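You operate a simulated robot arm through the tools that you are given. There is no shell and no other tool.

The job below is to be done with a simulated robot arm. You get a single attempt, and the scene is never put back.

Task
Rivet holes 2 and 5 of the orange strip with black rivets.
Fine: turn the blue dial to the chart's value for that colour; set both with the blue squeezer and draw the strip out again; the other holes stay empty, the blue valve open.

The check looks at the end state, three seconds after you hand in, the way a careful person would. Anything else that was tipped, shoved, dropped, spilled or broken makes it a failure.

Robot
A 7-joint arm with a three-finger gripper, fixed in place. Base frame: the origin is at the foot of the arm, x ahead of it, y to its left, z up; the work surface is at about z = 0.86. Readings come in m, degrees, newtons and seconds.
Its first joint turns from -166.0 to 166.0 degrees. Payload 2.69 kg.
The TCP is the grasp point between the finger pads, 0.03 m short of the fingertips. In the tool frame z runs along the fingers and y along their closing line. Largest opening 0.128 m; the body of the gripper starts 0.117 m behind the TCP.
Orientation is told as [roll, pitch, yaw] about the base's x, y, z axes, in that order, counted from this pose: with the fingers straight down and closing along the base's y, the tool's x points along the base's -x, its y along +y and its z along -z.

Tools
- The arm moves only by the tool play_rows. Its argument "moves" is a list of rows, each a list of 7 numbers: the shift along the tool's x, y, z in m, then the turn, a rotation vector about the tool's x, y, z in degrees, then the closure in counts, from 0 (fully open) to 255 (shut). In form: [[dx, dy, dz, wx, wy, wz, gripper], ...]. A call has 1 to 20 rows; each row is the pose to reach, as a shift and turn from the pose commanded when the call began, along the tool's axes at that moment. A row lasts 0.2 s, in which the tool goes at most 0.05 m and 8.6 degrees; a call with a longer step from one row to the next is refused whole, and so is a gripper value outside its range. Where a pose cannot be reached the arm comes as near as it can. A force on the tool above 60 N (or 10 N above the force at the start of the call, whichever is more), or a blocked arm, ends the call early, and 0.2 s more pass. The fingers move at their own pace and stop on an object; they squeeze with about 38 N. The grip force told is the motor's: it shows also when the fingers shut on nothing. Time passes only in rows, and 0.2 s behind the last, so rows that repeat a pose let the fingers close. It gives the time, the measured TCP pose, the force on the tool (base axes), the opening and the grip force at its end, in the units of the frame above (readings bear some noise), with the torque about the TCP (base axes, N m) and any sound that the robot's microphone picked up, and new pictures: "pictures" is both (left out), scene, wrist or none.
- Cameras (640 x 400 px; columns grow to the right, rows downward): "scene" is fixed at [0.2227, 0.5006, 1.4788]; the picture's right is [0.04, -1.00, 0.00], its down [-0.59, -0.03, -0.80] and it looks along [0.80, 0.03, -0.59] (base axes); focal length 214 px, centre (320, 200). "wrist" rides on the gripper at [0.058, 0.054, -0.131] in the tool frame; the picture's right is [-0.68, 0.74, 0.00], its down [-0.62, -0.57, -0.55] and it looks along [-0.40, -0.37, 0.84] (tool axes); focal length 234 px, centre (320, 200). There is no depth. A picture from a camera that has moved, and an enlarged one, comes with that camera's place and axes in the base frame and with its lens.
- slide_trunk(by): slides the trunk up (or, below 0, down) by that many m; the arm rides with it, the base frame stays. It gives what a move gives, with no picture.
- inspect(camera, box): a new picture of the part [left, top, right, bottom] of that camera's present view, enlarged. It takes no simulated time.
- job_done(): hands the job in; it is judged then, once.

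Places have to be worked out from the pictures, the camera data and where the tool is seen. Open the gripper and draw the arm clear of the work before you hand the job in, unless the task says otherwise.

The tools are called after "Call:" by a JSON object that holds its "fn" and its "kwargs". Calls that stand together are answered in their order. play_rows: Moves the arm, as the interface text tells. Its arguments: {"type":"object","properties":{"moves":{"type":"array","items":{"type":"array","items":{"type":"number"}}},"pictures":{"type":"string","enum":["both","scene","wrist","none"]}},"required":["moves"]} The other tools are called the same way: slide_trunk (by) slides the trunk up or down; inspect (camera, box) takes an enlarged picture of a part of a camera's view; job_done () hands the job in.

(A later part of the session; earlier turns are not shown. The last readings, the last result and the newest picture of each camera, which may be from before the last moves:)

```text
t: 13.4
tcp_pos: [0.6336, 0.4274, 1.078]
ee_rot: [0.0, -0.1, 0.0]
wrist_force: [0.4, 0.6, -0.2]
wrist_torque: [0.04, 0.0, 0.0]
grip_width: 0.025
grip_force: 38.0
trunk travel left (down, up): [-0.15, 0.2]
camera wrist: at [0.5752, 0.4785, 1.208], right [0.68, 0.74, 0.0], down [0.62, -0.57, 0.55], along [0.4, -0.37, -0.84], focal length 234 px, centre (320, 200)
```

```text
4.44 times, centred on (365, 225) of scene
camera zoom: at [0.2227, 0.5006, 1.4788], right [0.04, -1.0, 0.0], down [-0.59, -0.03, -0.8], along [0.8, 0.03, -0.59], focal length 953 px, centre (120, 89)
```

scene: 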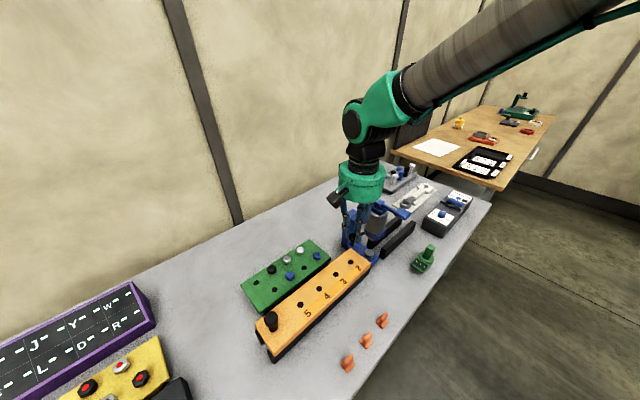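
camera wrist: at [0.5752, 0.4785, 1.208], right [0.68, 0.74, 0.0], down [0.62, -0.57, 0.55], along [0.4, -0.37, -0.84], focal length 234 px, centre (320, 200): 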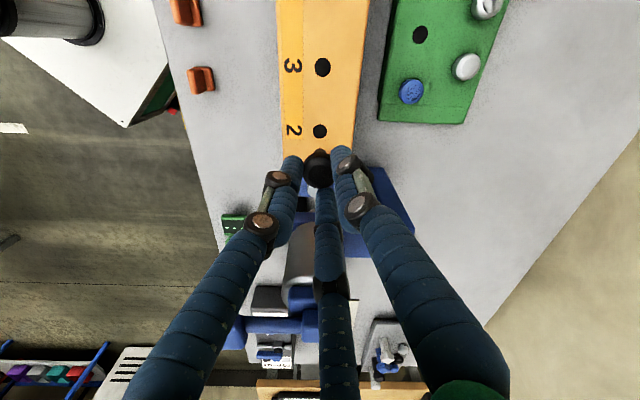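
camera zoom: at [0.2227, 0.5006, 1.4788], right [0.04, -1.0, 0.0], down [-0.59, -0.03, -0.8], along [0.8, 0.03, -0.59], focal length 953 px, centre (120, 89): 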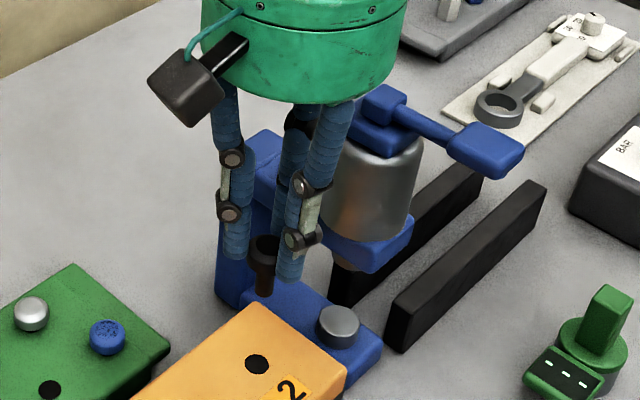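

In the picture hole 2 lines up sideways, with perhaps 1–3 mm left along the strip. I lower 5 cm so the shank tip is about 1 cm above the hole and judge it there.

Call:
{"fn": "play_rows", "kwargs": {"moves": [[-0.0005, -0.0005, 0.03, 0, 0, 0, 255], [-0.0008, -0.0008, 0.052, 0, 0, 0, 255], [-0.0008, -0.0008, 0.052, 0, 0, 0, 255]], "pictures": "both"}}

Call:
{"fn": "inspect", "kwargs": {"camera": "wrist", "box": [280, 110, 360, 190]}}

Call:
{"fn": "inspect", "kwargs": {"camera": "scene", "box": [335, 225, 385, 275]}}

```text
t: 14.2
tcp_pos: [0.6349, 0.427, 1.0248]
ee_rot: [0.0, 0.0, -0.1]
wrist_force: [-0.1, 0.4, 0.2]
wrist_torque: [0.0, 0.0, 0.01]
grip_width: 0.0252
grip_force: 37.9
trunk travel left (down, up): [-0.15, 0.2]
camera wrist: at [0.5766, 0.4785, 1.155], right [0.68, 0.74, 0.0], down [0.62, -0.57, 0.55], along [0.4, -0.37, -0.84], focal length 234 px, centre (320, 200)
```

scene: 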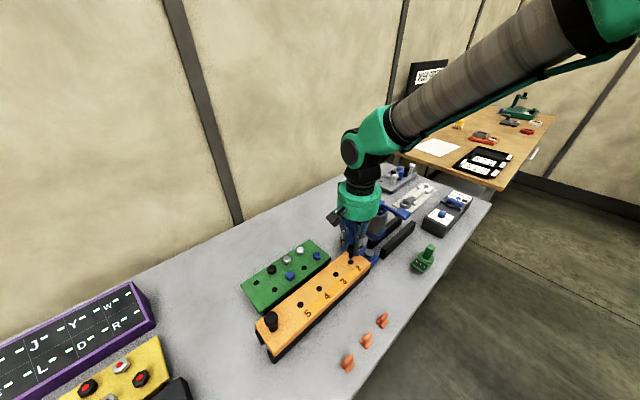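
wrist: 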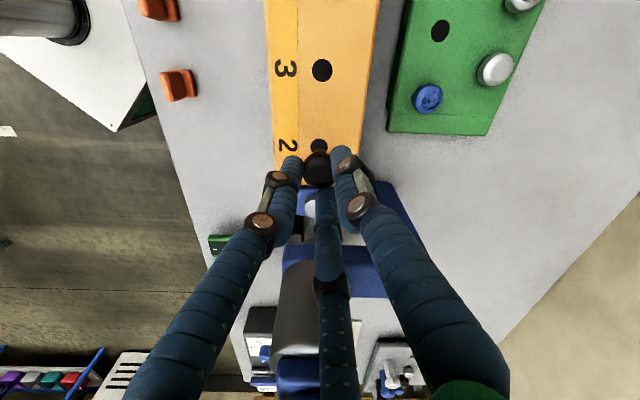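

```text
5.00 times, centred on (320, 150) of wrist
camera zoom: at [0.5766, 0.4785, 1.155], right [0.68, 0.74, 0.0], down [0.62, -0.57, 0.55], along [0.4, -0.37, -0.84], focal length 1171 px, centre (320, 450)
```

zoom: 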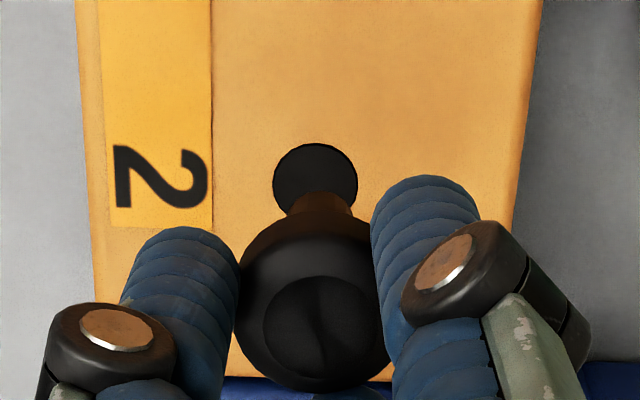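

```text
8.00 times, centred on (360, 250) of scene
camera zoom: at [0.2227, 0.5006, 1.4788], right [0.04, -1.0, 0.0], down [-0.59, -0.03, -0.8], along [0.8, 0.03, -0.59], focal length 1716 px, centre (0, -200)
```

zoom: 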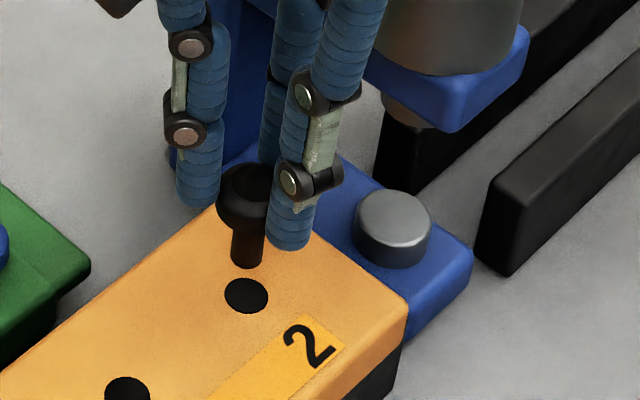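

The shank tip is about 2 cm above the hole and about 1–1.5 mm off in y. I correct that and lower so the tip goes about 1 cm into the hole, watching the force.

Call:
{"fn": "play_rows", "kwargs": {"moves": [[-0.0001, -0.0014, 0.01, 0, 0, 0, 255], [-0.0001, -0.0014, 0.02, 0, 0, 0, 255], [-0.0001, -0.0014, 0.03, 0, 0, 0, 255], [-0.0001, -0.0014, 0.03, 0, 0, 0, 255]], "pictures": "both"}}

Call:
{"fn": "inspect", "kwargs": {"camera": "wrist", "box": [280, 110, 360, 190]}}

Call:
{"fn": "inspect", "kwargs": {"camera": "scene", "box": [335, 225, 385, 275]}}

```text
t: 15.2
tcp_pos: [0.6361, 0.4261, 0.9947]
ee_rot: [-0.1, 0.0, 0.0]
wrist_force: [0.2, -0.6, -0.8]
wrist_torque: [0.0, 0.0, 0.01]
grip_width: 0.0249
grip_force: 37.9
trunk travel left (down, up): [-0.15, 0.2]
camera wrist: at [0.5768, 0.4774, 1.1252], right [0.68, 0.74, 0.0], down [0.62, -0.57, 0.55], along [0.4, -0.37, -0.84], focal length 234 px, centre (320, 200)
```

scene: 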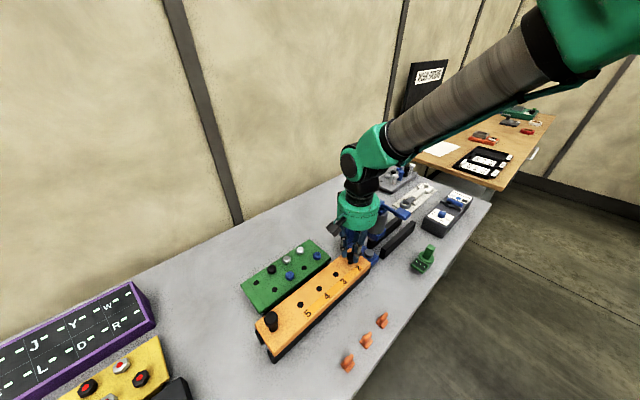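
wrist: 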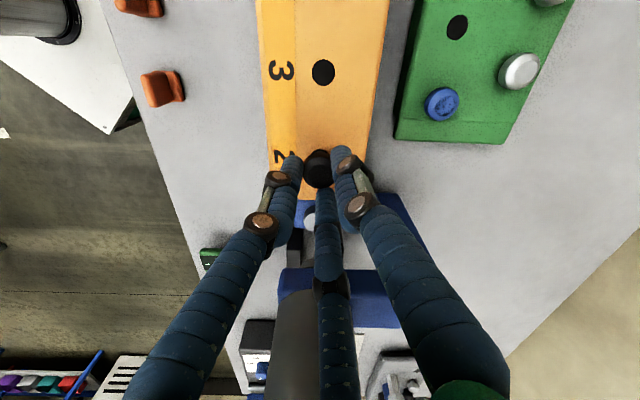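

```text
5.00 times, centred on (320, 150) of wrist
camera zoom: at [0.5768, 0.4774, 1.1252], right [0.68, 0.74, 0.0], down [0.62, -0.57, 0.55], along [0.4, -0.37, -0.84], focal length 1171 px, centre (320, 450)
```

zoom: 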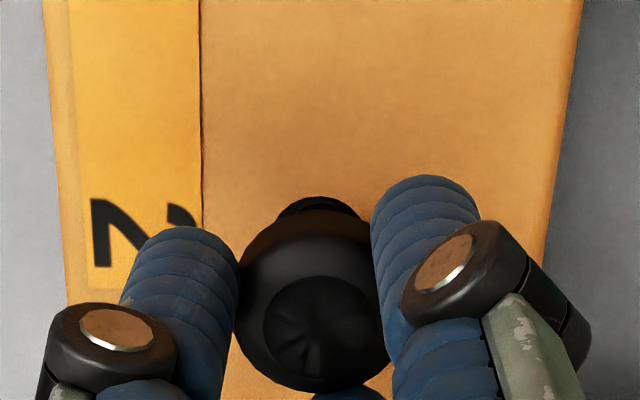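

```text
8.00 times, centred on (360, 250) of scene
camera zoom: at [0.2227, 0.5006, 1.4788], right [0.04, -1.0, 0.0], down [-0.59, -0.03, -0.8], along [0.8, 0.03, -0.59], focal length 1716 px, centre (0, -200)
```

zoom: 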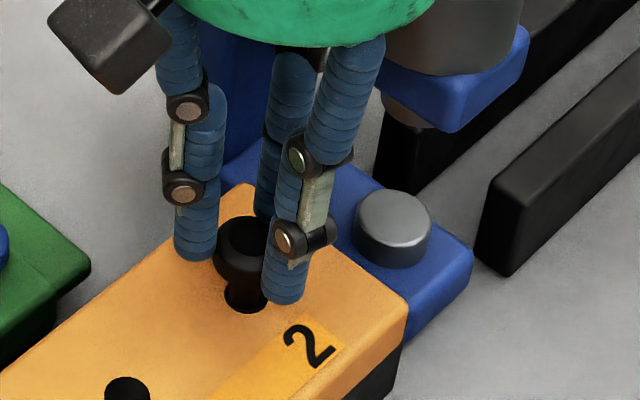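

The shank has entered hole 2 with no side force. I lower until the head is just about seated, and open the fingers to about 40 mm.

Call:
{"fn": "play_rows", "kwargs": {"moves": [[0, 0, 0.007, 0, 0, 0, 255], [0, 0, 0.0135, 0, 0, 0, 255], [0, 0, 0.0135, 0, 0, 0, 255]], "pictures": "none"}}

Call:
{"fn": "inspect", "kwargs": {"camera": "scene", "box": [335, 225, 385, 275]}}

```text
t: 16.0
tcp_pos: [0.6351, 0.4245, 0.981]
ee_rot: [0.0, 0.1, -0.1]
wrist_force: [-0.3, -0.1, -1.5]
wrist_torque: [0.01, -0.01, 0.02]
grip_width: 0.025
grip_force: 37.6
trunk travel left (down, up): [-0.15, 0.2]
```

```text
8.00 times, centred on (360, 250) of scene
camera zoom: at [0.2227, 0.5006, 1.4788], right [0.04, -1.0, 0.0], down [-0.59, -0.03, -0.8], along [0.8, 0.03, -0.59], focal length 1716 px, centre (0, -200)
```

zoom: 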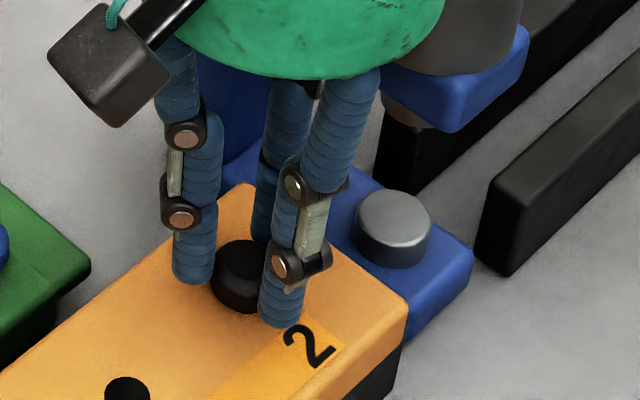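

The head sits on the strip. I open the fingers to about 42 mm, then rise straight up 10 cm.

Call:
{"fn": "play_rows", "kwargs": {"moves": [[0, 0, 0.0, 0, 0, 0, 174], [0, 0, 0.0, 0, 0, 0, 174], [0, 0, -0.03, 0, 0, 0, 174], [0, 0, -0.07, 0, 0, 0, 174], [0, 0, -0.1, 0, 0, 0, 174], [0, 0, -0.1, 0, 0, 0, 174]], "pictures": "both"}}

Call:
{"fn": "inspect", "kwargs": {"camera": "scene", "box": [335, 225, 385, 275]}}

Call:
{"fn": "inspect", "kwargs": {"camera": "wrist", "box": [280, 90, 360, 170]}}

```text
t: 17.4
tcp_pos: [0.6354, 0.4243, 1.0824]
ee_rot: [0.0, 0.0, 0.0]
wrist_force: [-0.6, 0.0, -0.2]
wrist_torque: [0.05, -0.01, 0.0]
grip_width: 0.0404
grip_force: 0.0
trunk travel left (down, up): [-0.15, 0.2]
camera wrist: at [0.5766, 0.4771, 1.2125], right [0.68, 0.74, 0.0], down [0.62, -0.57, 0.55], along [0.4, -0.37, -0.84], focal length 234 px, centre (320, 200)
```

scene: 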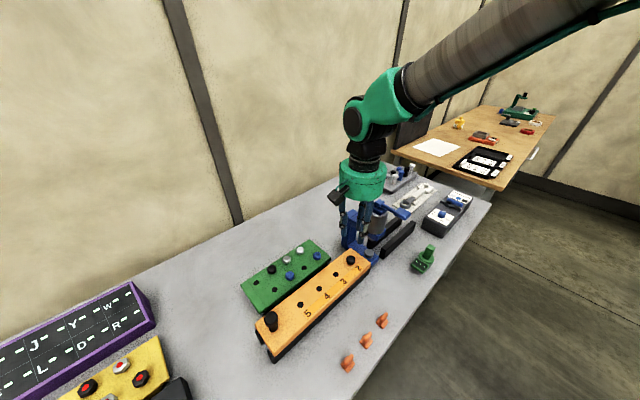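
wrist: 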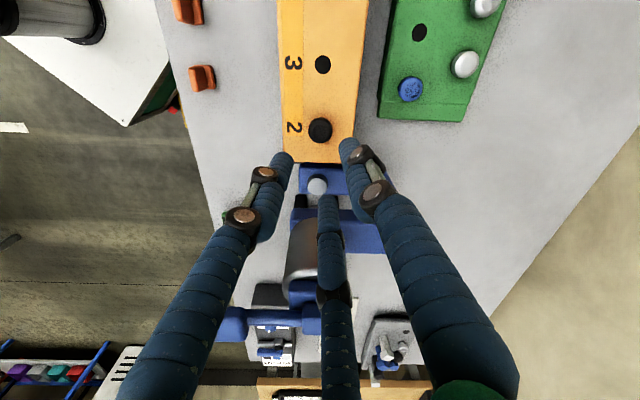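

```text
8.00 times, centred on (360, 250) of scene
camera zoom: at [0.2227, 0.5006, 1.4788], right [0.04, -1.0, 0.0], down [-0.59, -0.03, -0.8], along [0.8, 0.03, -0.59], focal length 1716 px, centre (0, -200)
```

zoom: 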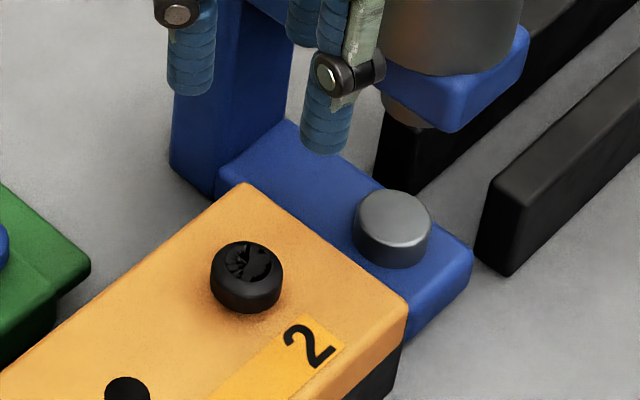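

```text
5.00 times, centred on (320, 130) of wrist
camera zoom: at [0.5766, 0.4771, 1.2125], right [0.68, 0.74, 0.0], down [0.62, -0.57, 0.55], along [0.4, -0.37, -0.84], focal length 1171 px, centre (320, 550)
```

zoom: 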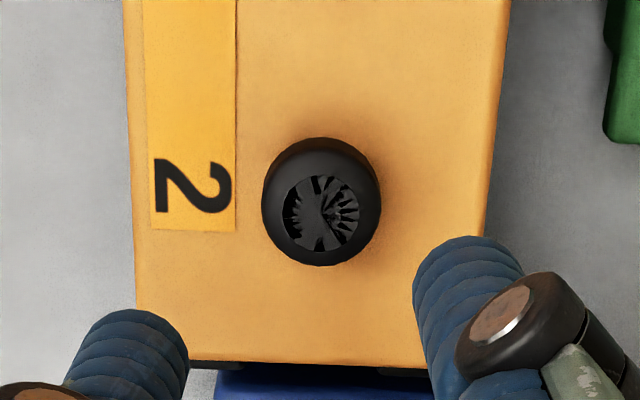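

The first rivet is seated in hole 2. Now I go to the other black rivet on the block, near (0.6215, 0.6675), hovering at TCP z 1.0.

Call:
{"fn": "play_rows", "kwargs": {"moves": [[0.002, 0.045, 0.0, 0, 0, 0, 174], [0.005, 0.09, 0.0, 0, 0, 0, 174], [0.008, 0.135, 0.0, 0, 0, 0, 174], [0.011, 0.18, 0.01, 0, 0, 0, 174], [0.0138, 0.22, 0.03, 0, 0, 0, 174], [0.0138, 0.2421, 0.06, 0, 0, 0, 174], [0.0138, 0.2421, 0.083, 0, 0, 0, 174], [0.0138, 0.2421, 0.083, 0, 0, 0, 174]], "pictures": "wrist"}}

Call:
{"fn": "inspect", "kwargs": {"camera": "wrist", "box": [260, 90, 380, 210]}}

Call:
{"fn": "inspect", "kwargs": {"camera": "scene", "box": [240, 220, 320, 300]}}

```text
t: 19.2
tcp_pos: [0.6222, 0.6673, 0.9998]
ee_rot: [0.0, 0.0, 0.1]
wrist_force: [-1.2, 0.7, -0.1]
wrist_torque: [-0.03, -0.01, 0.01]
grip_width: 0.0408
grip_force: 0.0
trunk travel left (down, up): [-0.15, 0.2]
camera wrist: at [0.5632, 0.7191, 1.1294], right [0.68, 0.74, 0.0], down [0.62, -0.57, 0.55], along [0.4, -0.37, -0.84], focal length 234 px, centre (320, 200)
```

wrist: 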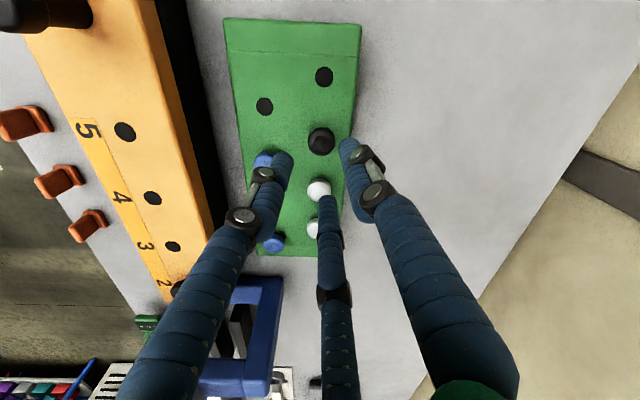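

```text
3.33 times, centred on (320, 150) of wrist
camera zoom: at [0.5632, 0.7191, 1.1294], right [0.68, 0.74, 0.0], down [0.62, -0.57, 0.55], along [0.4, -0.37, -0.84], focal length 781 px, centre (320, 367)
```

zoom: 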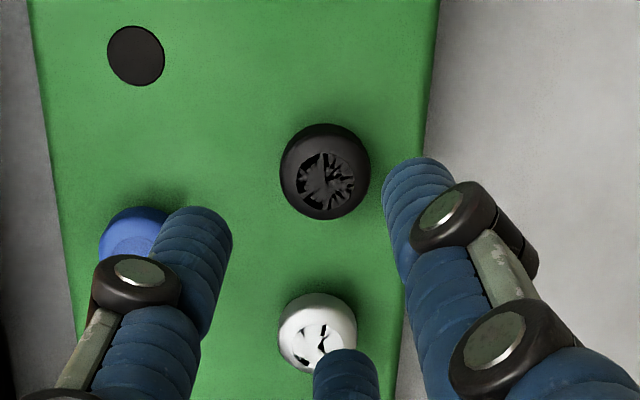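

```text
5.00 times, centred on (280, 260) of scene
camera zoom: at [0.2227, 0.5006, 1.4788], right [0.04, -1.0, 0.0], down [-0.59, -0.03, -0.8], along [0.8, 0.03, -0.59], focal length 1072 px, centre (520, -100)
```

zoom: 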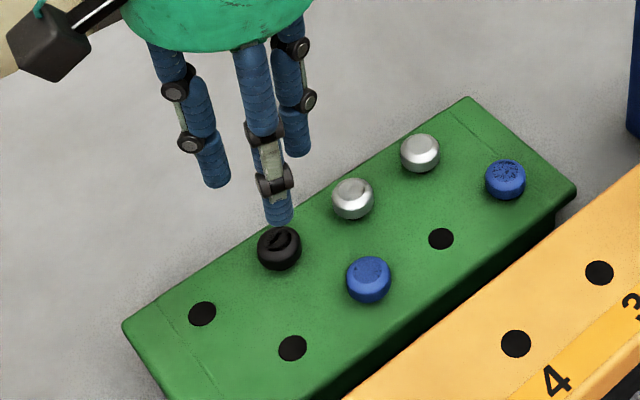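

The rivet head is about 3 mm toward +y. I shift and lower to just above it, then re-check.

Call:
{"fn": "play_rows", "kwargs": {"moves": [[-0.0003, 0.0028, 0.02, 0, 0, 0, 174], [-0.0003, 0.0028, 0.045, 0, 0, 0, 174], [-0.0003, 0.0028, 0.045, 0, 0, 0, 174]], "pictures": "none"}}

Call:
{"fn": "inspect", "kwargs": {"camera": "wrist", "box": [260, 100, 380, 220]}}

```text
t: 20.0
tcp_pos: [0.6225, 0.6701, 0.9541]
ee_rot: [0.0, 0.0, 0.0]
wrist_force: [0.4, -0.1, -0.4]
wrist_torque: [-0.07, 0.02, 0.0]
grip_width: 0.0408
grip_force: 0.1
trunk travel left (down, up): [-0.15, 0.2]
```

```text
3.33 times, centred on (320, 160) of wrist
camera zoom: at [0.5636, 0.7216, 1.0831], right [0.68, 0.74, 0.0], down [0.62, -0.57, 0.55], along [0.4, -0.37, -0.84], focal length 781 px, centre (320, 333)
```

zoom: 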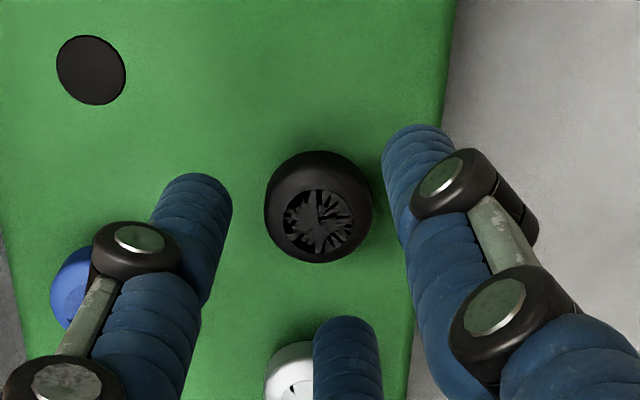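

Now it is centred to within a millimetre. I lower to TCP z ≈ 0.9355 and close on the head.

Call:
{"fn": "play_rows", "kwargs": {"moves": [[0, 0, 0.01, 0, 0, 0, 174], [0, 0, 0.0188, 0, 0, 0, 174], [0, 0, 0.0188, 0, 0, 0, 200], [0, 0, 0.0188, 0, 0, 0, 255], [0, 0, 0.0188, 0, 0, 0, 255], [0, 0, 0.0188, 0, 0, 0, 255]], "pictures": "none"}}

Call:
{"fn": "inspect", "kwargs": {"camera": "wrist", "box": [260, 100, 380, 220]}}

```text
t: 21.4
tcp_pos: [0.622, 0.6698, 0.9351]
ee_rot: [0.0, 0.0, 0.0]
wrist_force: [-0.2, 0.1, -0.3]
wrist_torque: [-0.02, 0.01, -0.01]
grip_width: 0.025
grip_force: 38.0
trunk travel left (down, up): [-0.15, 0.2]
```

```text
3.33 times, centred on (320, 160) of wrist
camera zoom: at [0.5635, 0.7216, 1.0648], right [0.68, 0.74, 0.0], down [0.62, -0.57, 0.55], along [0.4, -0.37, -0.84], focal length 781 px, centre (320, 333)
```

zoom: 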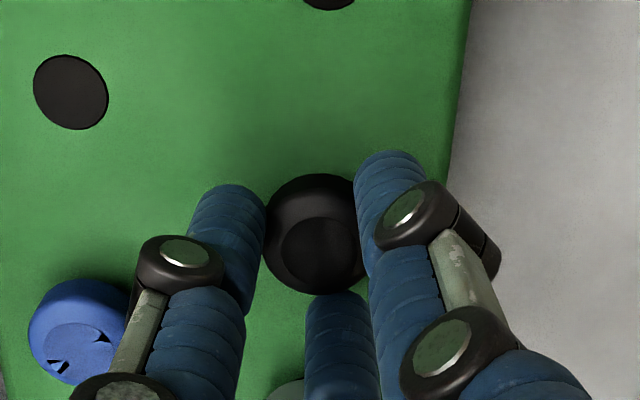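

The second rivet is gripped the same way. I lift it and carry it to a hover over hole 5 near (0.501, 0.560).

Call:
{"fn": "play_rows", "kwargs": {"moves": [[0, 0, -0.02, 0, 0, 0, 255], [0, 0, -0.06, 0, 0, 0, 255], [0, 0, -0.1, 0, 0, 0, 255], [0, 0, -0.125, 0, 0, 0, 255], [0.03, -0.0276, -0.125, 0, 0, 0, 255], [0.06, -0.0552, -0.125, 0, 0, 0, 255], [0.09, -0.0828, -0.125, 0, 0, 0, 255], [0.121, -0.1104, -0.125, 0, 0, 0, 255], [0.121, -0.1104, -0.09, 0, 0, 0, 255], [0.121, -0.1104, -0.09, 0, 0, 0, 255]], "pictures": "both"}}

Call:
{"fn": "inspect", "kwargs": {"camera": "wrist", "box": [280, 110, 360, 190]}}

Call:
{"fn": "inspect", "kwargs": {"camera": "scene", "box": [275, 270, 325, 320]}}

```text
t: 23.6
tcp_pos: [0.5026, 0.5606, 1.0249]
ee_rot: [-0.1, 0.1, 0.1]
wrist_force: [0.9, 0.7, -0.6]
wrist_torque: [-0.05, 0.05, -0.05]
grip_width: 0.025
grip_force: 37.7
trunk travel left (down, up): [-0.15, 0.2]
camera wrist: at [0.4434, 0.6127, 1.1544], right [0.68, 0.74, 0.0], down [0.62, -0.56, 0.55], along [0.4, -0.37, -0.84], focal length 234 px, centre (320, 200)
```

scene: 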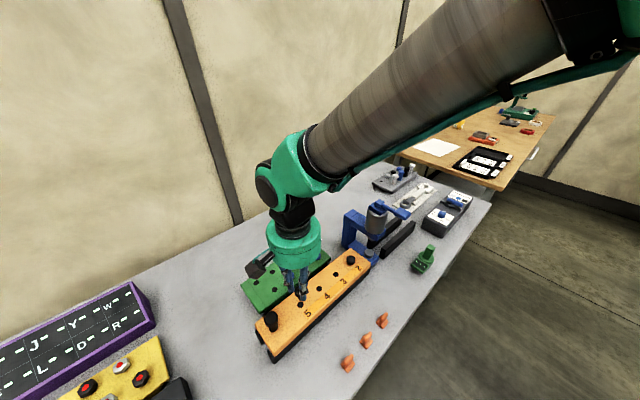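
wrist: 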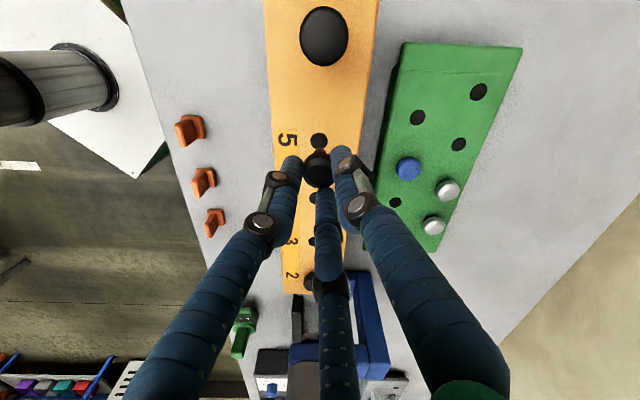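

```text
5.00 times, centred on (320, 150) of wrist
camera zoom: at [0.4434, 0.6127, 1.1544], right [0.68, 0.74, 0.0], down [0.62, -0.56, 0.55], along [0.4, -0.37, -0.84], focal length 1171 px, centre (320, 450)
```

zoom: 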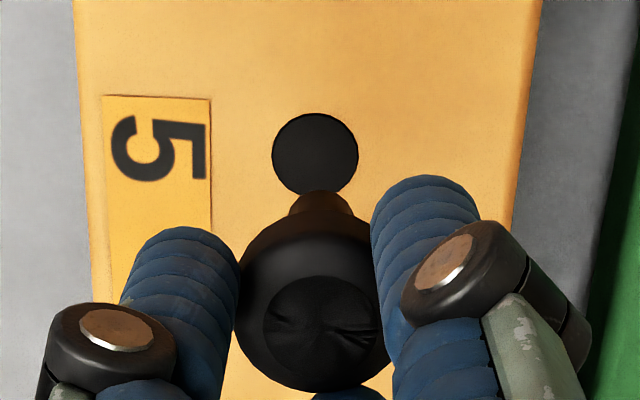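

```text
8.00 times, centred on (300, 295) of scene
camera zoom: at [0.2227, 0.5006, 1.4788], right [0.04, -1.0, 0.0], down [-0.59, -0.03, -0.8], along [0.8, 0.03, -0.59], focal length 1716 px, centre (480, -560)
```

zoom: 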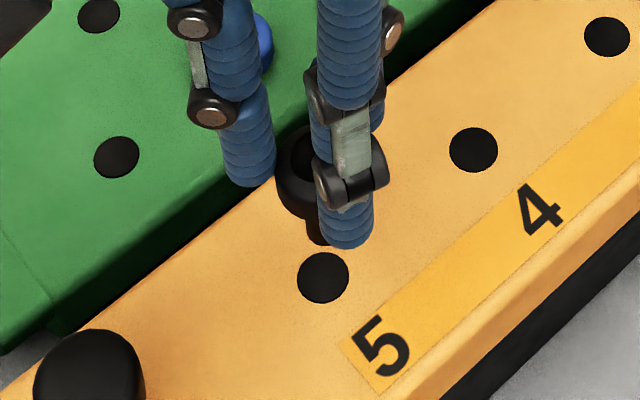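

Hole 5 lies about 3–4 mm behind the shank along the strip. I shift by (-3.4, +1.7) mm, lower 1 cm, and check again before entering.

Call:
{"fn": "play_rows", "kwargs": {"moves": [[0.0034, 0.0017, 0.0, 0, 0, 0, 255], [0.0034, 0.0017, 0.012, 0, 0, 0, 255], [0.0034, 0.0017, 0.012, 0, 0, 0, 255]], "pictures": "none"}}

Call:
{"fn": "inspect", "kwargs": {"camera": "wrist", "box": [280, 110, 360, 190]}}

Call:
{"fn": "inspect", "kwargs": {"camera": "scene", "box": [285, 280, 315, 310]}}

```text
t: 24.4
tcp_pos: [0.4975, 0.5613, 1.014]
ee_rot: [0.1, 0.0, 0.1]
wrist_force: [-0.6, 0.1, -0.1]
wrist_torque: [0.0, -0.01, 0.01]
grip_width: 0.025
grip_force: 37.6
trunk travel left (down, up): [-0.15, 0.2]
```

```text
5.00 times, centred on (320, 150) of wrist
camera zoom: at [0.4391, 0.6135, 1.1439], right [0.68, 0.74, 0.0], down [0.62, -0.57, 0.55], along [0.4, -0.37, -0.84], focal length 1171 px, centre (320, 450)
```

zoom: 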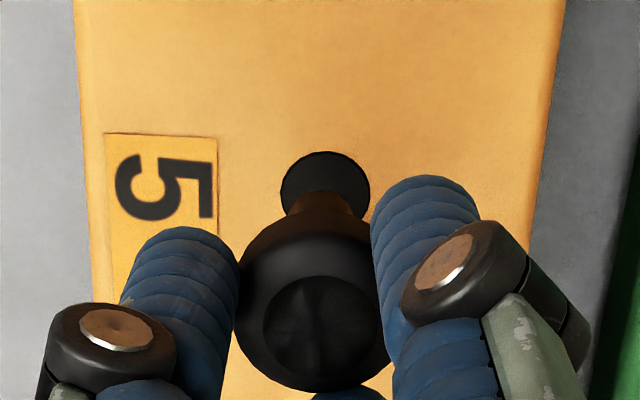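

```text
13.33 times, centred on (300, 295) of scene
camera zoom: at [0.2227, 0.5006, 1.4788], right [0.04, -1.0, 0.0], down [-0.59, -0.03, -0.8], along [0.8, 0.03, -0.59], focal length 2860 px, centre (587, -1067)
```

zoom: 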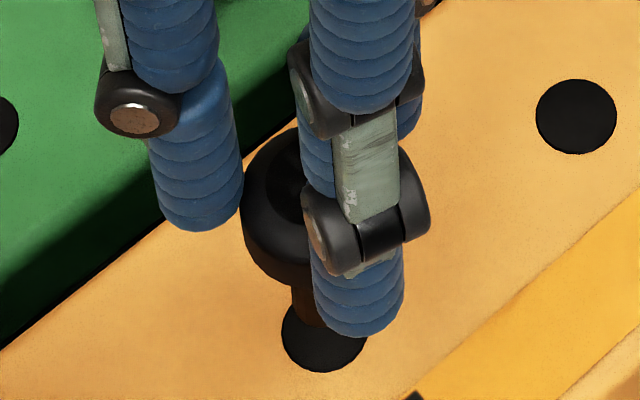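

Both views leave only about 1–2 mm; I correct by (-1.2, +0.5) mm and enter the hole about 1 cm, watching the force.

Call:
{"fn": "play_rows", "kwargs": {"moves": [[0.0012, 0.0005, 0.004, 0, 0, 0, 255], [0.0012, 0.0005, 0.01, 0, 0, 0, 255], [0.0012, 0.0005, 0.018, 0, 0, 0, 255], [0.0012, 0.0005, 0.018, 0, 0, 0, 255]], "pictures": "none"}}

Call:
{"fn": "inspect", "kwargs": {"camera": "wrist", "box": [280, 110, 360, 190]}}

Call:
{"fn": "inspect", "kwargs": {"camera": "scene", "box": [285, 280, 315, 310]}}

```text
t: 25.4
tcp_pos: [0.4965, 0.5621, 0.9946]
ee_rot: [0.1, 0.0, 0.0]
wrist_force: [-0.3, -1.0, -0.6]
wrist_torque: [0.0, -0.05, 0.0]
grip_width: 0.0249
grip_force: 37.8
trunk travel left (down, up): [-0.15, 0.2]
```

```text
5.00 times, centred on (320, 150) of wrist
camera zoom: at [0.4378, 0.6133, 1.1253], right [0.68, 0.74, 0.0], down [0.62, -0.57, 0.55], along [0.4, -0.37, -0.84], focal length 1171 px, centre (320, 450)
```

zoom: 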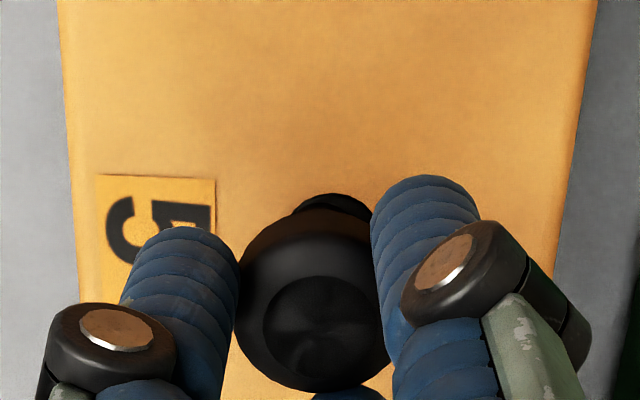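

```text
13.33 times, centred on (300, 295) of scene
camera zoom: at [0.2227, 0.5006, 1.4788], right [0.04, -1.0, 0.0], down [-0.59, -0.03, -0.8], along [0.8, 0.03, -0.59], focal length 2860 px, centre (587, -1067)
```

zoom: 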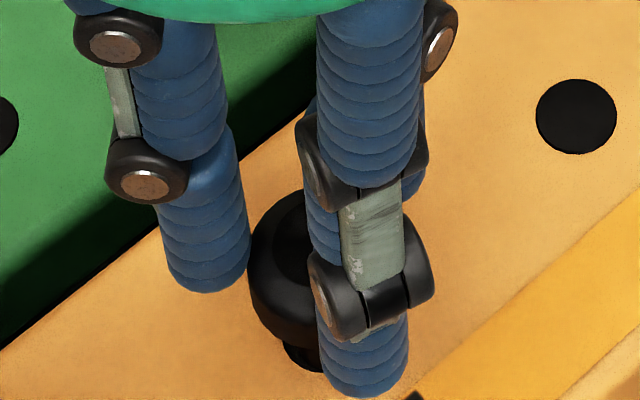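

The shank is in; the hole still peeks out about 1.5 mm to the picture's right, so I nudge (+0.8, +0.9) mm and seat the head, then check.

Call:
{"fn": "play_rows", "kwargs": {"moves": [[-0.0008, 0.0009, 0.0, 0, 0, 0, 255], [-0.0008, 0.0009, 0.007, 0, 0, 0, 255], [-0.0008, 0.0009, 0.0132, 0, 0, 0, 255], [-0.0008, 0.0009, 0.0132, 0, 0, 0, 255]], "pictures": "none"}}

Call:
{"fn": "inspect", "kwargs": {"camera": "scene", "box": [285, 280, 315, 310]}}

```text
t: 26.4
tcp_pos: [0.4973, 0.5618, 0.9816]
ee_rot: [0.0, 0.1, 0.0]
wrist_force: [0.5, 0.3, -0.2]
wrist_torque: [-0.03, 0.06, 0.04]
grip_width: 0.0249
grip_force: 37.8
trunk travel left (down, up): [-0.15, 0.2]
```

```text
13.33 times, centred on (300, 295) of scene
camera zoom: at [0.2227, 0.5006, 1.4788], right [0.04, -1.0, 0.0], down [-0.59, -0.03, -0.8], along [0.8, 0.03, -0.59], focal length 2860 px, centre (587, -1067)
```

zoom: 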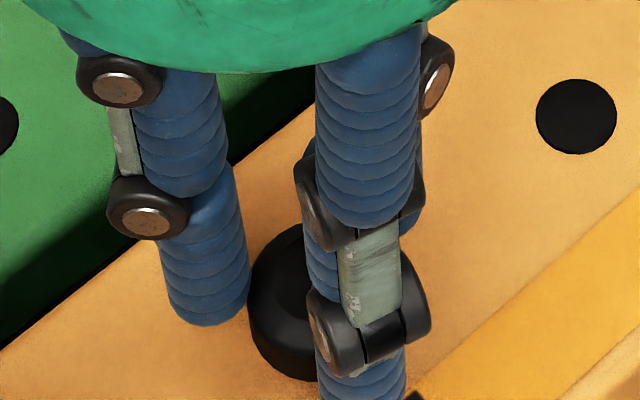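

The second rivet sits in hole 5. I open the fingers and rise.

Call:
{"fn": "play_rows", "kwargs": {"moves": [[0, 0, 0.0, 0, 0, 0, 174], [0, 0, 0.0, 0, 0, 0, 174], [0, 0, -0.03, 0, 0, 0, 174], [0, 0, -0.07, 0, 0, 0, 174], [0, 0, -0.12, 0, 0, 0, 174], [0, 0, -0.16, 0, 0, 0, 174], [0, 0, -0.16, 0, 0, 0, 174]], "pictures": "both"}}

Call:
{"fn": "inspect", "kwargs": {"camera": "scene", "box": [250, 240, 400, 365]}}

```text
t: 28.0
tcp_pos: [0.4973, 0.5627, 1.1444]
ee_rot: [0.0, 0.0, 0.0]
wrist_force: [-0.4, -0.9, 0.4]
wrist_torque: [0.03, -0.05, 0.0]
grip_width: 0.0406
grip_force: 0.1
trunk travel left (down, up): [-0.15, 0.2]
camera wrist: at [0.439, 0.6144, 1.2727], right [0.68, 0.74, 0.0], down [0.62, -0.57, 0.55], along [0.4, -0.37, -0.84], focal length 234 px, centre (320, 200)
```

scene: 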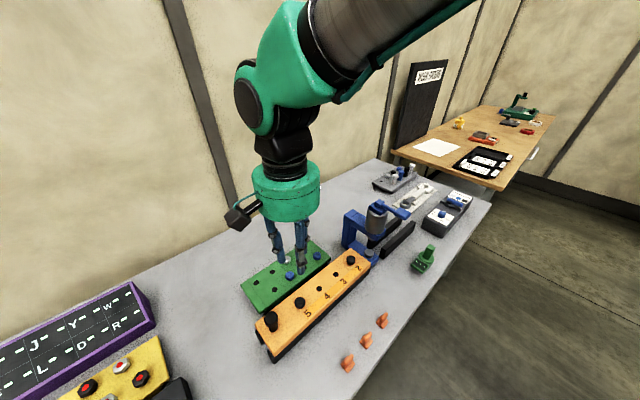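
wrist: 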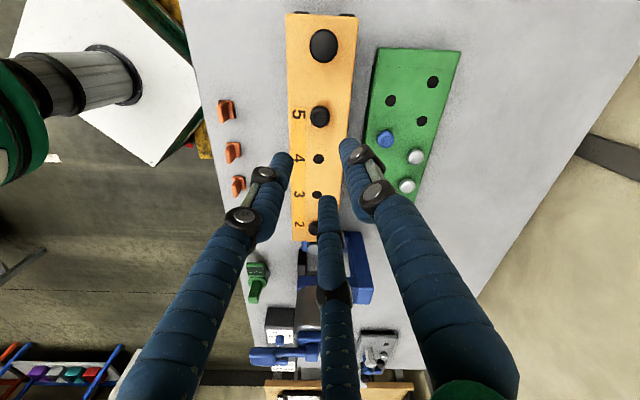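

```text
3.20 times, centred on (325, 302) of scene
camera zoom: at [0.2227, 0.5006, 1.4788], right [0.04, -1.0, 0.0], down [-0.59, -0.03, -0.8], along [0.8, 0.03, -0.59], focal length 686 px, centre (304, -128)
```

zoom: 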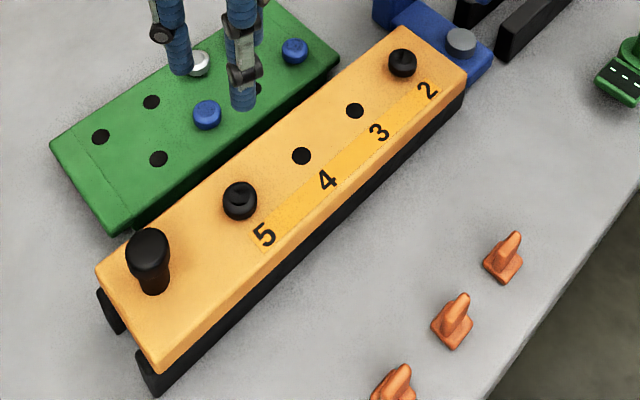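

Both rivets are seated and the strip has not moved. Next the dial: I rise to clear the squeezer and go over toward the dial box with the fingers open to look at it.

Call:
{"fn": "play_rows", "kwargs": {"moves": [[0, 0, -0.04, 0, 0, 0, 174], [0, 0, -0.08, 0, 0, 0, 120], [-0.026, -0.0386, -0.08, 0, 0, 0, 60], [-0.052, -0.0772, -0.08, 0, 0, 0, 0], [-0.078, -0.1158, -0.08, 0, 0, 0, 0], [-0.104, -0.1543, -0.08, 0, 0, 0, 0], [-0.13, -0.1929, -0.08, 0, 0, 0, 0], [-0.1565, -0.2315, -0.08, 0, 0, 0, 0], [-0.1826, -0.27, -0.08, 0, 0, 0, 0], [-0.2087, -0.3087, -0.08, 0, 0, 0, 0], [-0.2348, -0.3473, -0.08, 0, 0, 0, 0], [-0.2609, -0.3858, -0.08, 0, 0, 0, 0], [-0.287, -0.4244, -0.08, 0, 0, 0, 0], [-0.313, -0.463, -0.08, 0, 0, 0, 0], [-0.313, -0.463, -0.035, 0, 0, 0, 0], [-0.313, -0.463, 0.01, 0, 0, 0, 0], [-0.313, -0.463, 0.054, 0, 0, 0, 0], [-0.313, -0.463, 0.054, 0, 0, 0, 0]], "pictures": "both"}}

Call:
{"fn": "inspect", "kwargs": {"camera": "wrist", "box": [240, 120, 400, 280]}}

```text
t: 31.8
tcp_pos: [0.8116, 0.099, 1.0874]
ee_rot: [0.0, 0.0, 0.0]
wrist_force: [0.8, 0.2, -0.4]
wrist_torque: [-0.01, 0.06, -0.01]
grip_width: 0.128
grip_force: 0.1
trunk travel left (down, up): [-0.15, 0.2]
camera wrist: at [0.7528, 0.1517, 1.2169], right [0.68, 0.74, 0.0], down [0.62, -0.57, 0.55], along [0.4, -0.37, -0.84], focal length 234 px, centre (320, 200)
```

scene: 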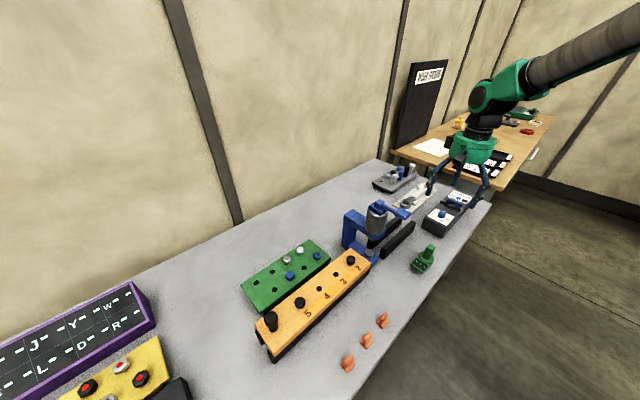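
wrist: 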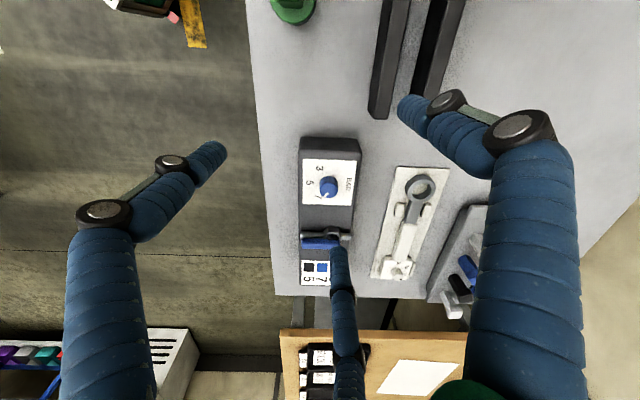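

```text
2.50 times, centred on (320, 200) of wrist
camera zoom: at [0.7528, 0.1517, 1.2169], right [0.68, 0.74, 0.0], down [0.62, -0.57, 0.55], along [0.4, -0.37, -0.84], focal length 585 px, centre (320, 200)
```

zoom: 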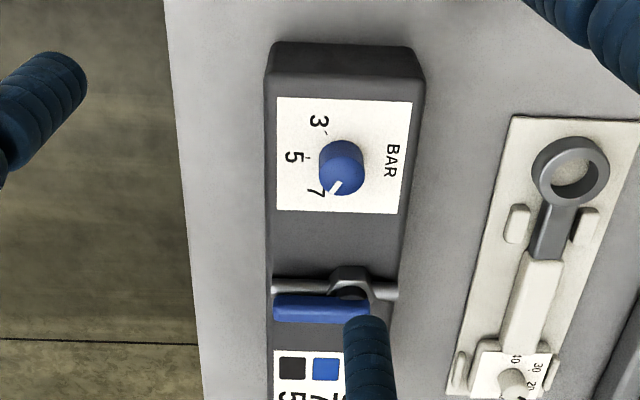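

The dial's mark points at 7 and the 5 tick is next to it. I zoom in to measure the tick directions exactly.

Call:
{"fn": "inspect", "kwargs": {"camera": "wrist", "box": [300, 155, 350, 205]}}

Call:
{"fn": "inspect", "kwargs": {"camera": "wrist", "box": [290, 220, 370, 300]}}

Call:
{"fn": "inspect", "kwargs": {"camera": "scene", "box": [425, 190, 475, 230]}}

```text
8.00 times, centred on (325, 180) of wrist
camera zoom: at [0.7528, 0.1517, 1.2169], right [0.68, 0.74, 0.0], down [0.62, -0.57, 0.55], along [0.4, -0.37, -0.84], focal length 1873 px, centre (280, 360)
```

zoom: 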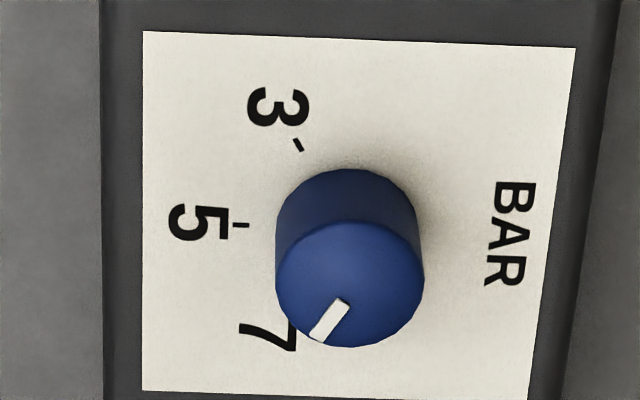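

```text
5.00 times, centred on (330, 260) of wrist
camera zoom: at [0.7528, 0.1517, 1.2169], right [0.68, 0.74, 0.0], down [0.62, -0.57, 0.55], along [0.4, -0.37, -0.84], focal length 1171 px, centre (270, -100)
```

zoom: 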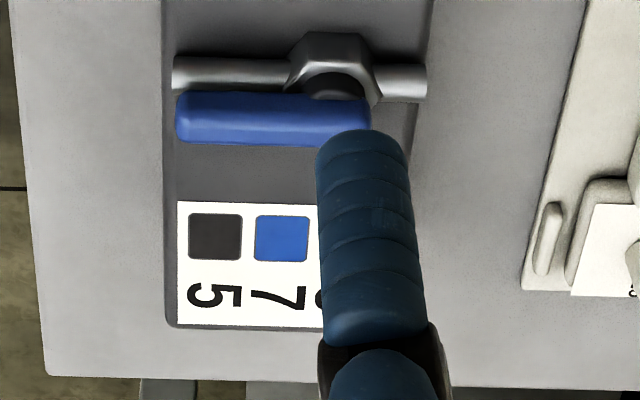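

```text
10.00 times, centred on (450, 210) of scene
camera zoom: at [0.2227, 0.5006, 1.4788], right [0.04, -1.0, 0.0], down [-0.59, -0.03, -0.8], along [0.8, 0.03, -0.59], focal length 2145 px, centre (-980, 100)
```

zoom: 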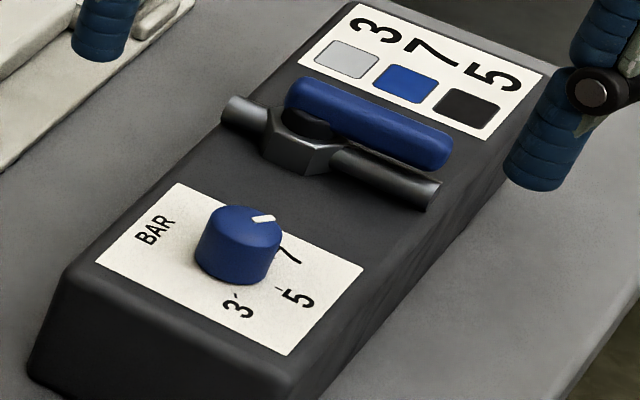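

The dial centre comes out near (0.881, 0.052), plate z ≈ 0.926, dial top ≈ 0.947, with 7 and 5 about 58–60° apart; 5 is reached by turning clockwise seen from above. I hover over the dial with the wrist pre-turned by -30° so that the turn ends comfortably.

Call:
{"fn": "play_rows", "kwargs": {"moves": [[-0.018, -0.0116, 0.0, 0, 0, -7.5, 60], [-0.036, -0.0232, 0.0, 0, 0, -15, 120], [-0.054, -0.0349, 0.02, 0, 0, -22.5, 168], [-0.072, -0.0465, 0.045, 0, 0, -30, 168], [-0.072, -0.0465, 0.069, 0, 0, -30, 168], [-0.072, -0.0465, 0.069, 0, 0, -30, 168]], "pictures": "both"}}

Call:
{"fn": "inspect", "kwargs": {"camera": "wrist", "box": [260, 90, 380, 210]}}

Call:
{"fn": "inspect", "kwargs": {"camera": "scene", "box": [415, 165, 485, 235]}}

```text
t: 33.2
tcp_pos: [0.8823, 0.0531, 1.0192]
ee_rot: [0.0, 0.0, 30.0]
wrist_force: [-0.4, 0.2, 0.6]
wrist_torque: [-0.02, 0.01, 0.02]
grip_width: 0.0436
grip_force: 0.1
trunk travel left (down, up): [-0.15, 0.2]
camera wrist: at [0.804, 0.0685, 1.1486], right [0.22, 0.98, 0.0], down [0.82, -0.18, 0.55], along [0.54, -0.12, -0.84], focal length 234 px, centre (320, 200)
```

scene: 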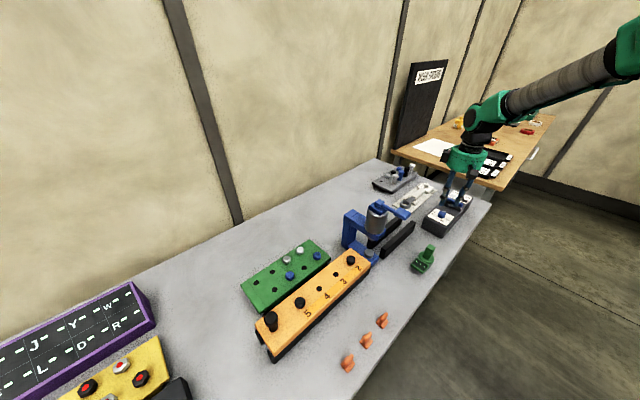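
wrist: 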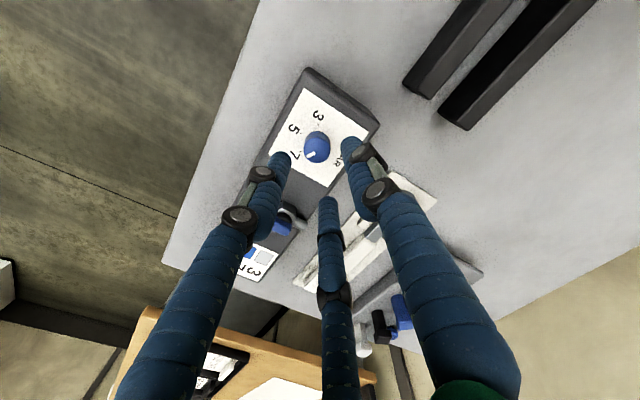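

```text
3.33 times, centred on (320, 150) of wrist
camera zoom: at [0.804, 0.0685, 1.1486], right [0.22, 0.98, 0.0], down [0.82, -0.18, 0.55], along [0.54, -0.12, -0.84], focal length 781 px, centre (320, 367)
```

zoom: 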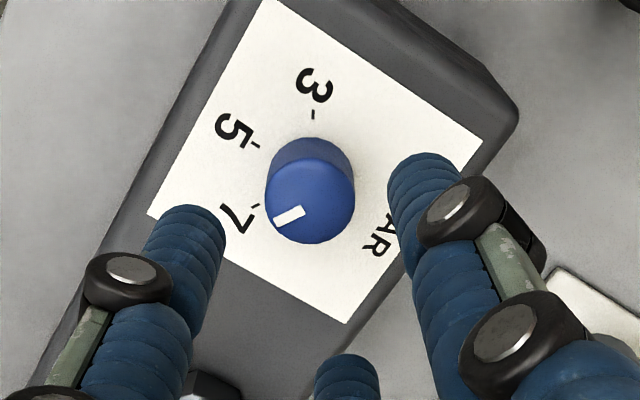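

```text
5.71 times, centred on (450, 200) of scene
camera zoom: at [0.2227, 0.5006, 1.4788], right [0.04, -1.0, 0.0], down [-0.59, -0.03, -0.8], along [0.8, 0.03, -0.59], focal length 1226 px, centre (-423, 200)
```

zoom: 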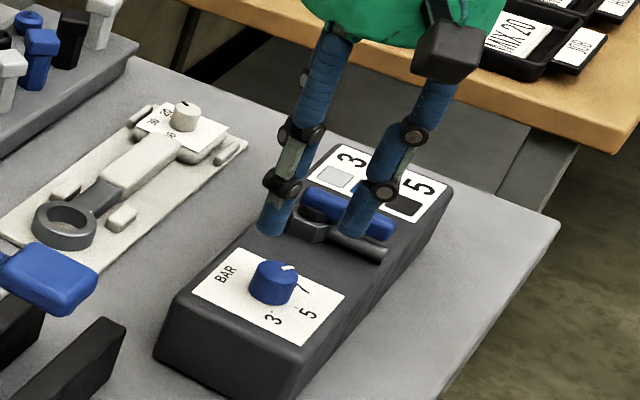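

The dial is 2 mm off the finger centre. I correct, lower to TCP z ≈ 0.963 around the dial, and check before closing.

Call:
{"fn": "play_rows", "kwargs": {"moves": [[0.0015, -0.0016, 0.02, 0, 0, 0, 168], [0.0015, -0.0016, 0.04, 0, 0, 0, 168], [0.0015, -0.0016, 0.056, 0, 0, 0, 168], [0.0015, -0.0016, 0.056, 0, 0, 0, 168]], "pictures": "wrist"}}

Call:
{"fn": "inspect", "kwargs": {"camera": "wrist", "box": [260, 100, 380, 220]}}

Call:
{"fn": "inspect", "kwargs": {"camera": "scene", "box": [415, 165, 485, 235]}}

```text
t: 34.2
tcp_pos: [0.8818, 0.0506, 0.963]
ee_rot: [0.0, 0.1, 30.0]
wrist_force: [1.1, -0.4, 0.1]
wrist_torque: [-0.01, 0.01, -0.02]
grip_width: 0.0435
grip_force: 0.0
trunk travel left (down, up): [-0.15, 0.2]
camera wrist: at [0.804, 0.0663, 1.0932], right [0.22, 0.98, 0.0], down [0.82, -0.18, 0.55], along [0.54, -0.12, -0.84], focal length 234 px, centre (320, 200)
```

wrist: 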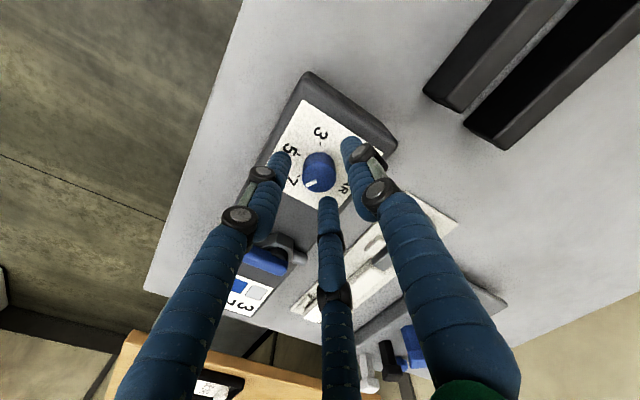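

```text
3.33 times, centred on (320, 160) of wrist
camera zoom: at [0.804, 0.0663, 1.0932], right [0.22, 0.98, 0.0], down [0.82, -0.18, 0.55], along [0.54, -0.12, -0.84], focal length 781 px, centre (320, 333)
```

zoom: 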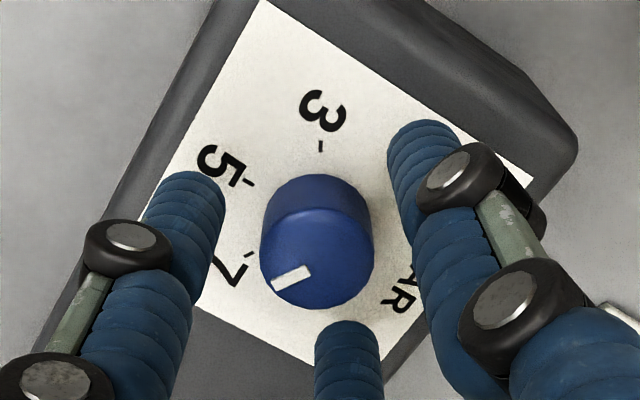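

```text
5.71 times, centred on (450, 200) of scene
camera zoom: at [0.2227, 0.5006, 1.4788], right [0.04, -1.0, 0.0], down [-0.59, -0.03, -0.8], along [0.8, 0.03, -0.59], focal length 1226 px, centre (-423, 200)
```

zoom: 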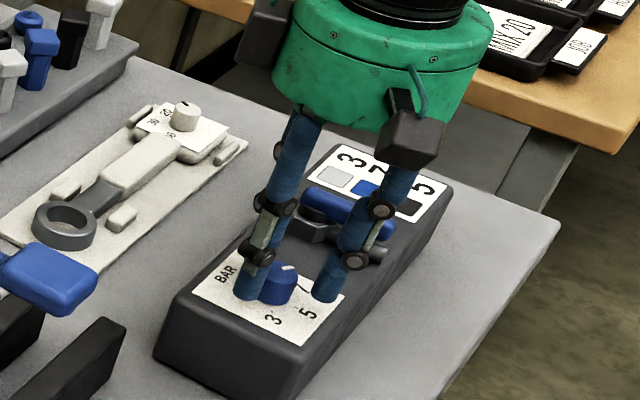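

The dial is within a millimetre of centre. I close on it and check the forces.

Call:
{"fn": "play_rows", "kwargs": {"moves": [[0.0005, 0.0005, 0.001, 0, 0, 0, 200], [0.0005, 0.0005, 0.001, 0, 0, 0, 255], [0.0005, 0.0005, 0.001, 0, 0, 0, 255], [0.0005, 0.0005, 0.001, 0, 0, 0, 255]], "pictures": "none"}}

Call:
{"fn": "inspect", "kwargs": {"camera": "wrist", "box": [260, 100, 380, 220]}}

```text
t: 35.2
tcp_pos: [0.8836, 0.0497, 0.9629]
ee_rot: [-0.1, -0.1, 30.0]
wrist_force: [28.1, -8.3, -0.3]
wrist_torque: [-0.51, -0.99, 0.1]
grip_width: 0.0249
grip_force: 38.2
trunk travel left (down, up): [-0.15, 0.2]
```

```text
3.33 times, centred on (320, 160) of wrist
camera zoom: at [0.8052, 0.0657, 1.0926], right [0.22, 0.98, 0.0], down [0.81, -0.18, 0.55], along [0.54, -0.12, -0.83], focal length 781 px, centre (320, 333)
```

zoom: 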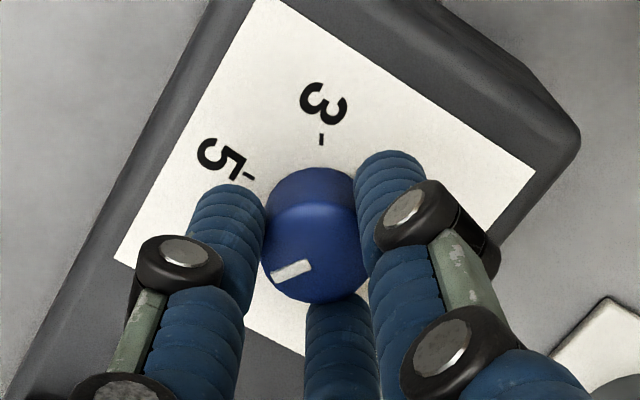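

Closing put about 29 N of side force on the tool, toward (+x, -y), so the dial axis lies a bit that way. I shift the hand about 1.8 mm with it to relieve the force before turning.

Call:
{"fn": "play_rows", "kwargs": {"moves": [[-0.0007, -0.0007, 0, 0, 0, 0, 255], [-0.0013, -0.0013, 0, 0, 0, 0, 255], [-0.0013, -0.0013, 0, 0, 0, 0, 255]], "pictures": "none"}}

```text
t: 36.0
tcp_pos: [0.8838, 0.0494, 0.9618]
ee_rot: [0.1, -0.1, 30.0]
wrist_force: [20.4, -9.3, 11.9]
wrist_torque: [-0.24, -0.39, 0.01]
grip_width: 0.0249
grip_force: 38.5
trunk travel left (down, up): [-0.15, 0.2]
```

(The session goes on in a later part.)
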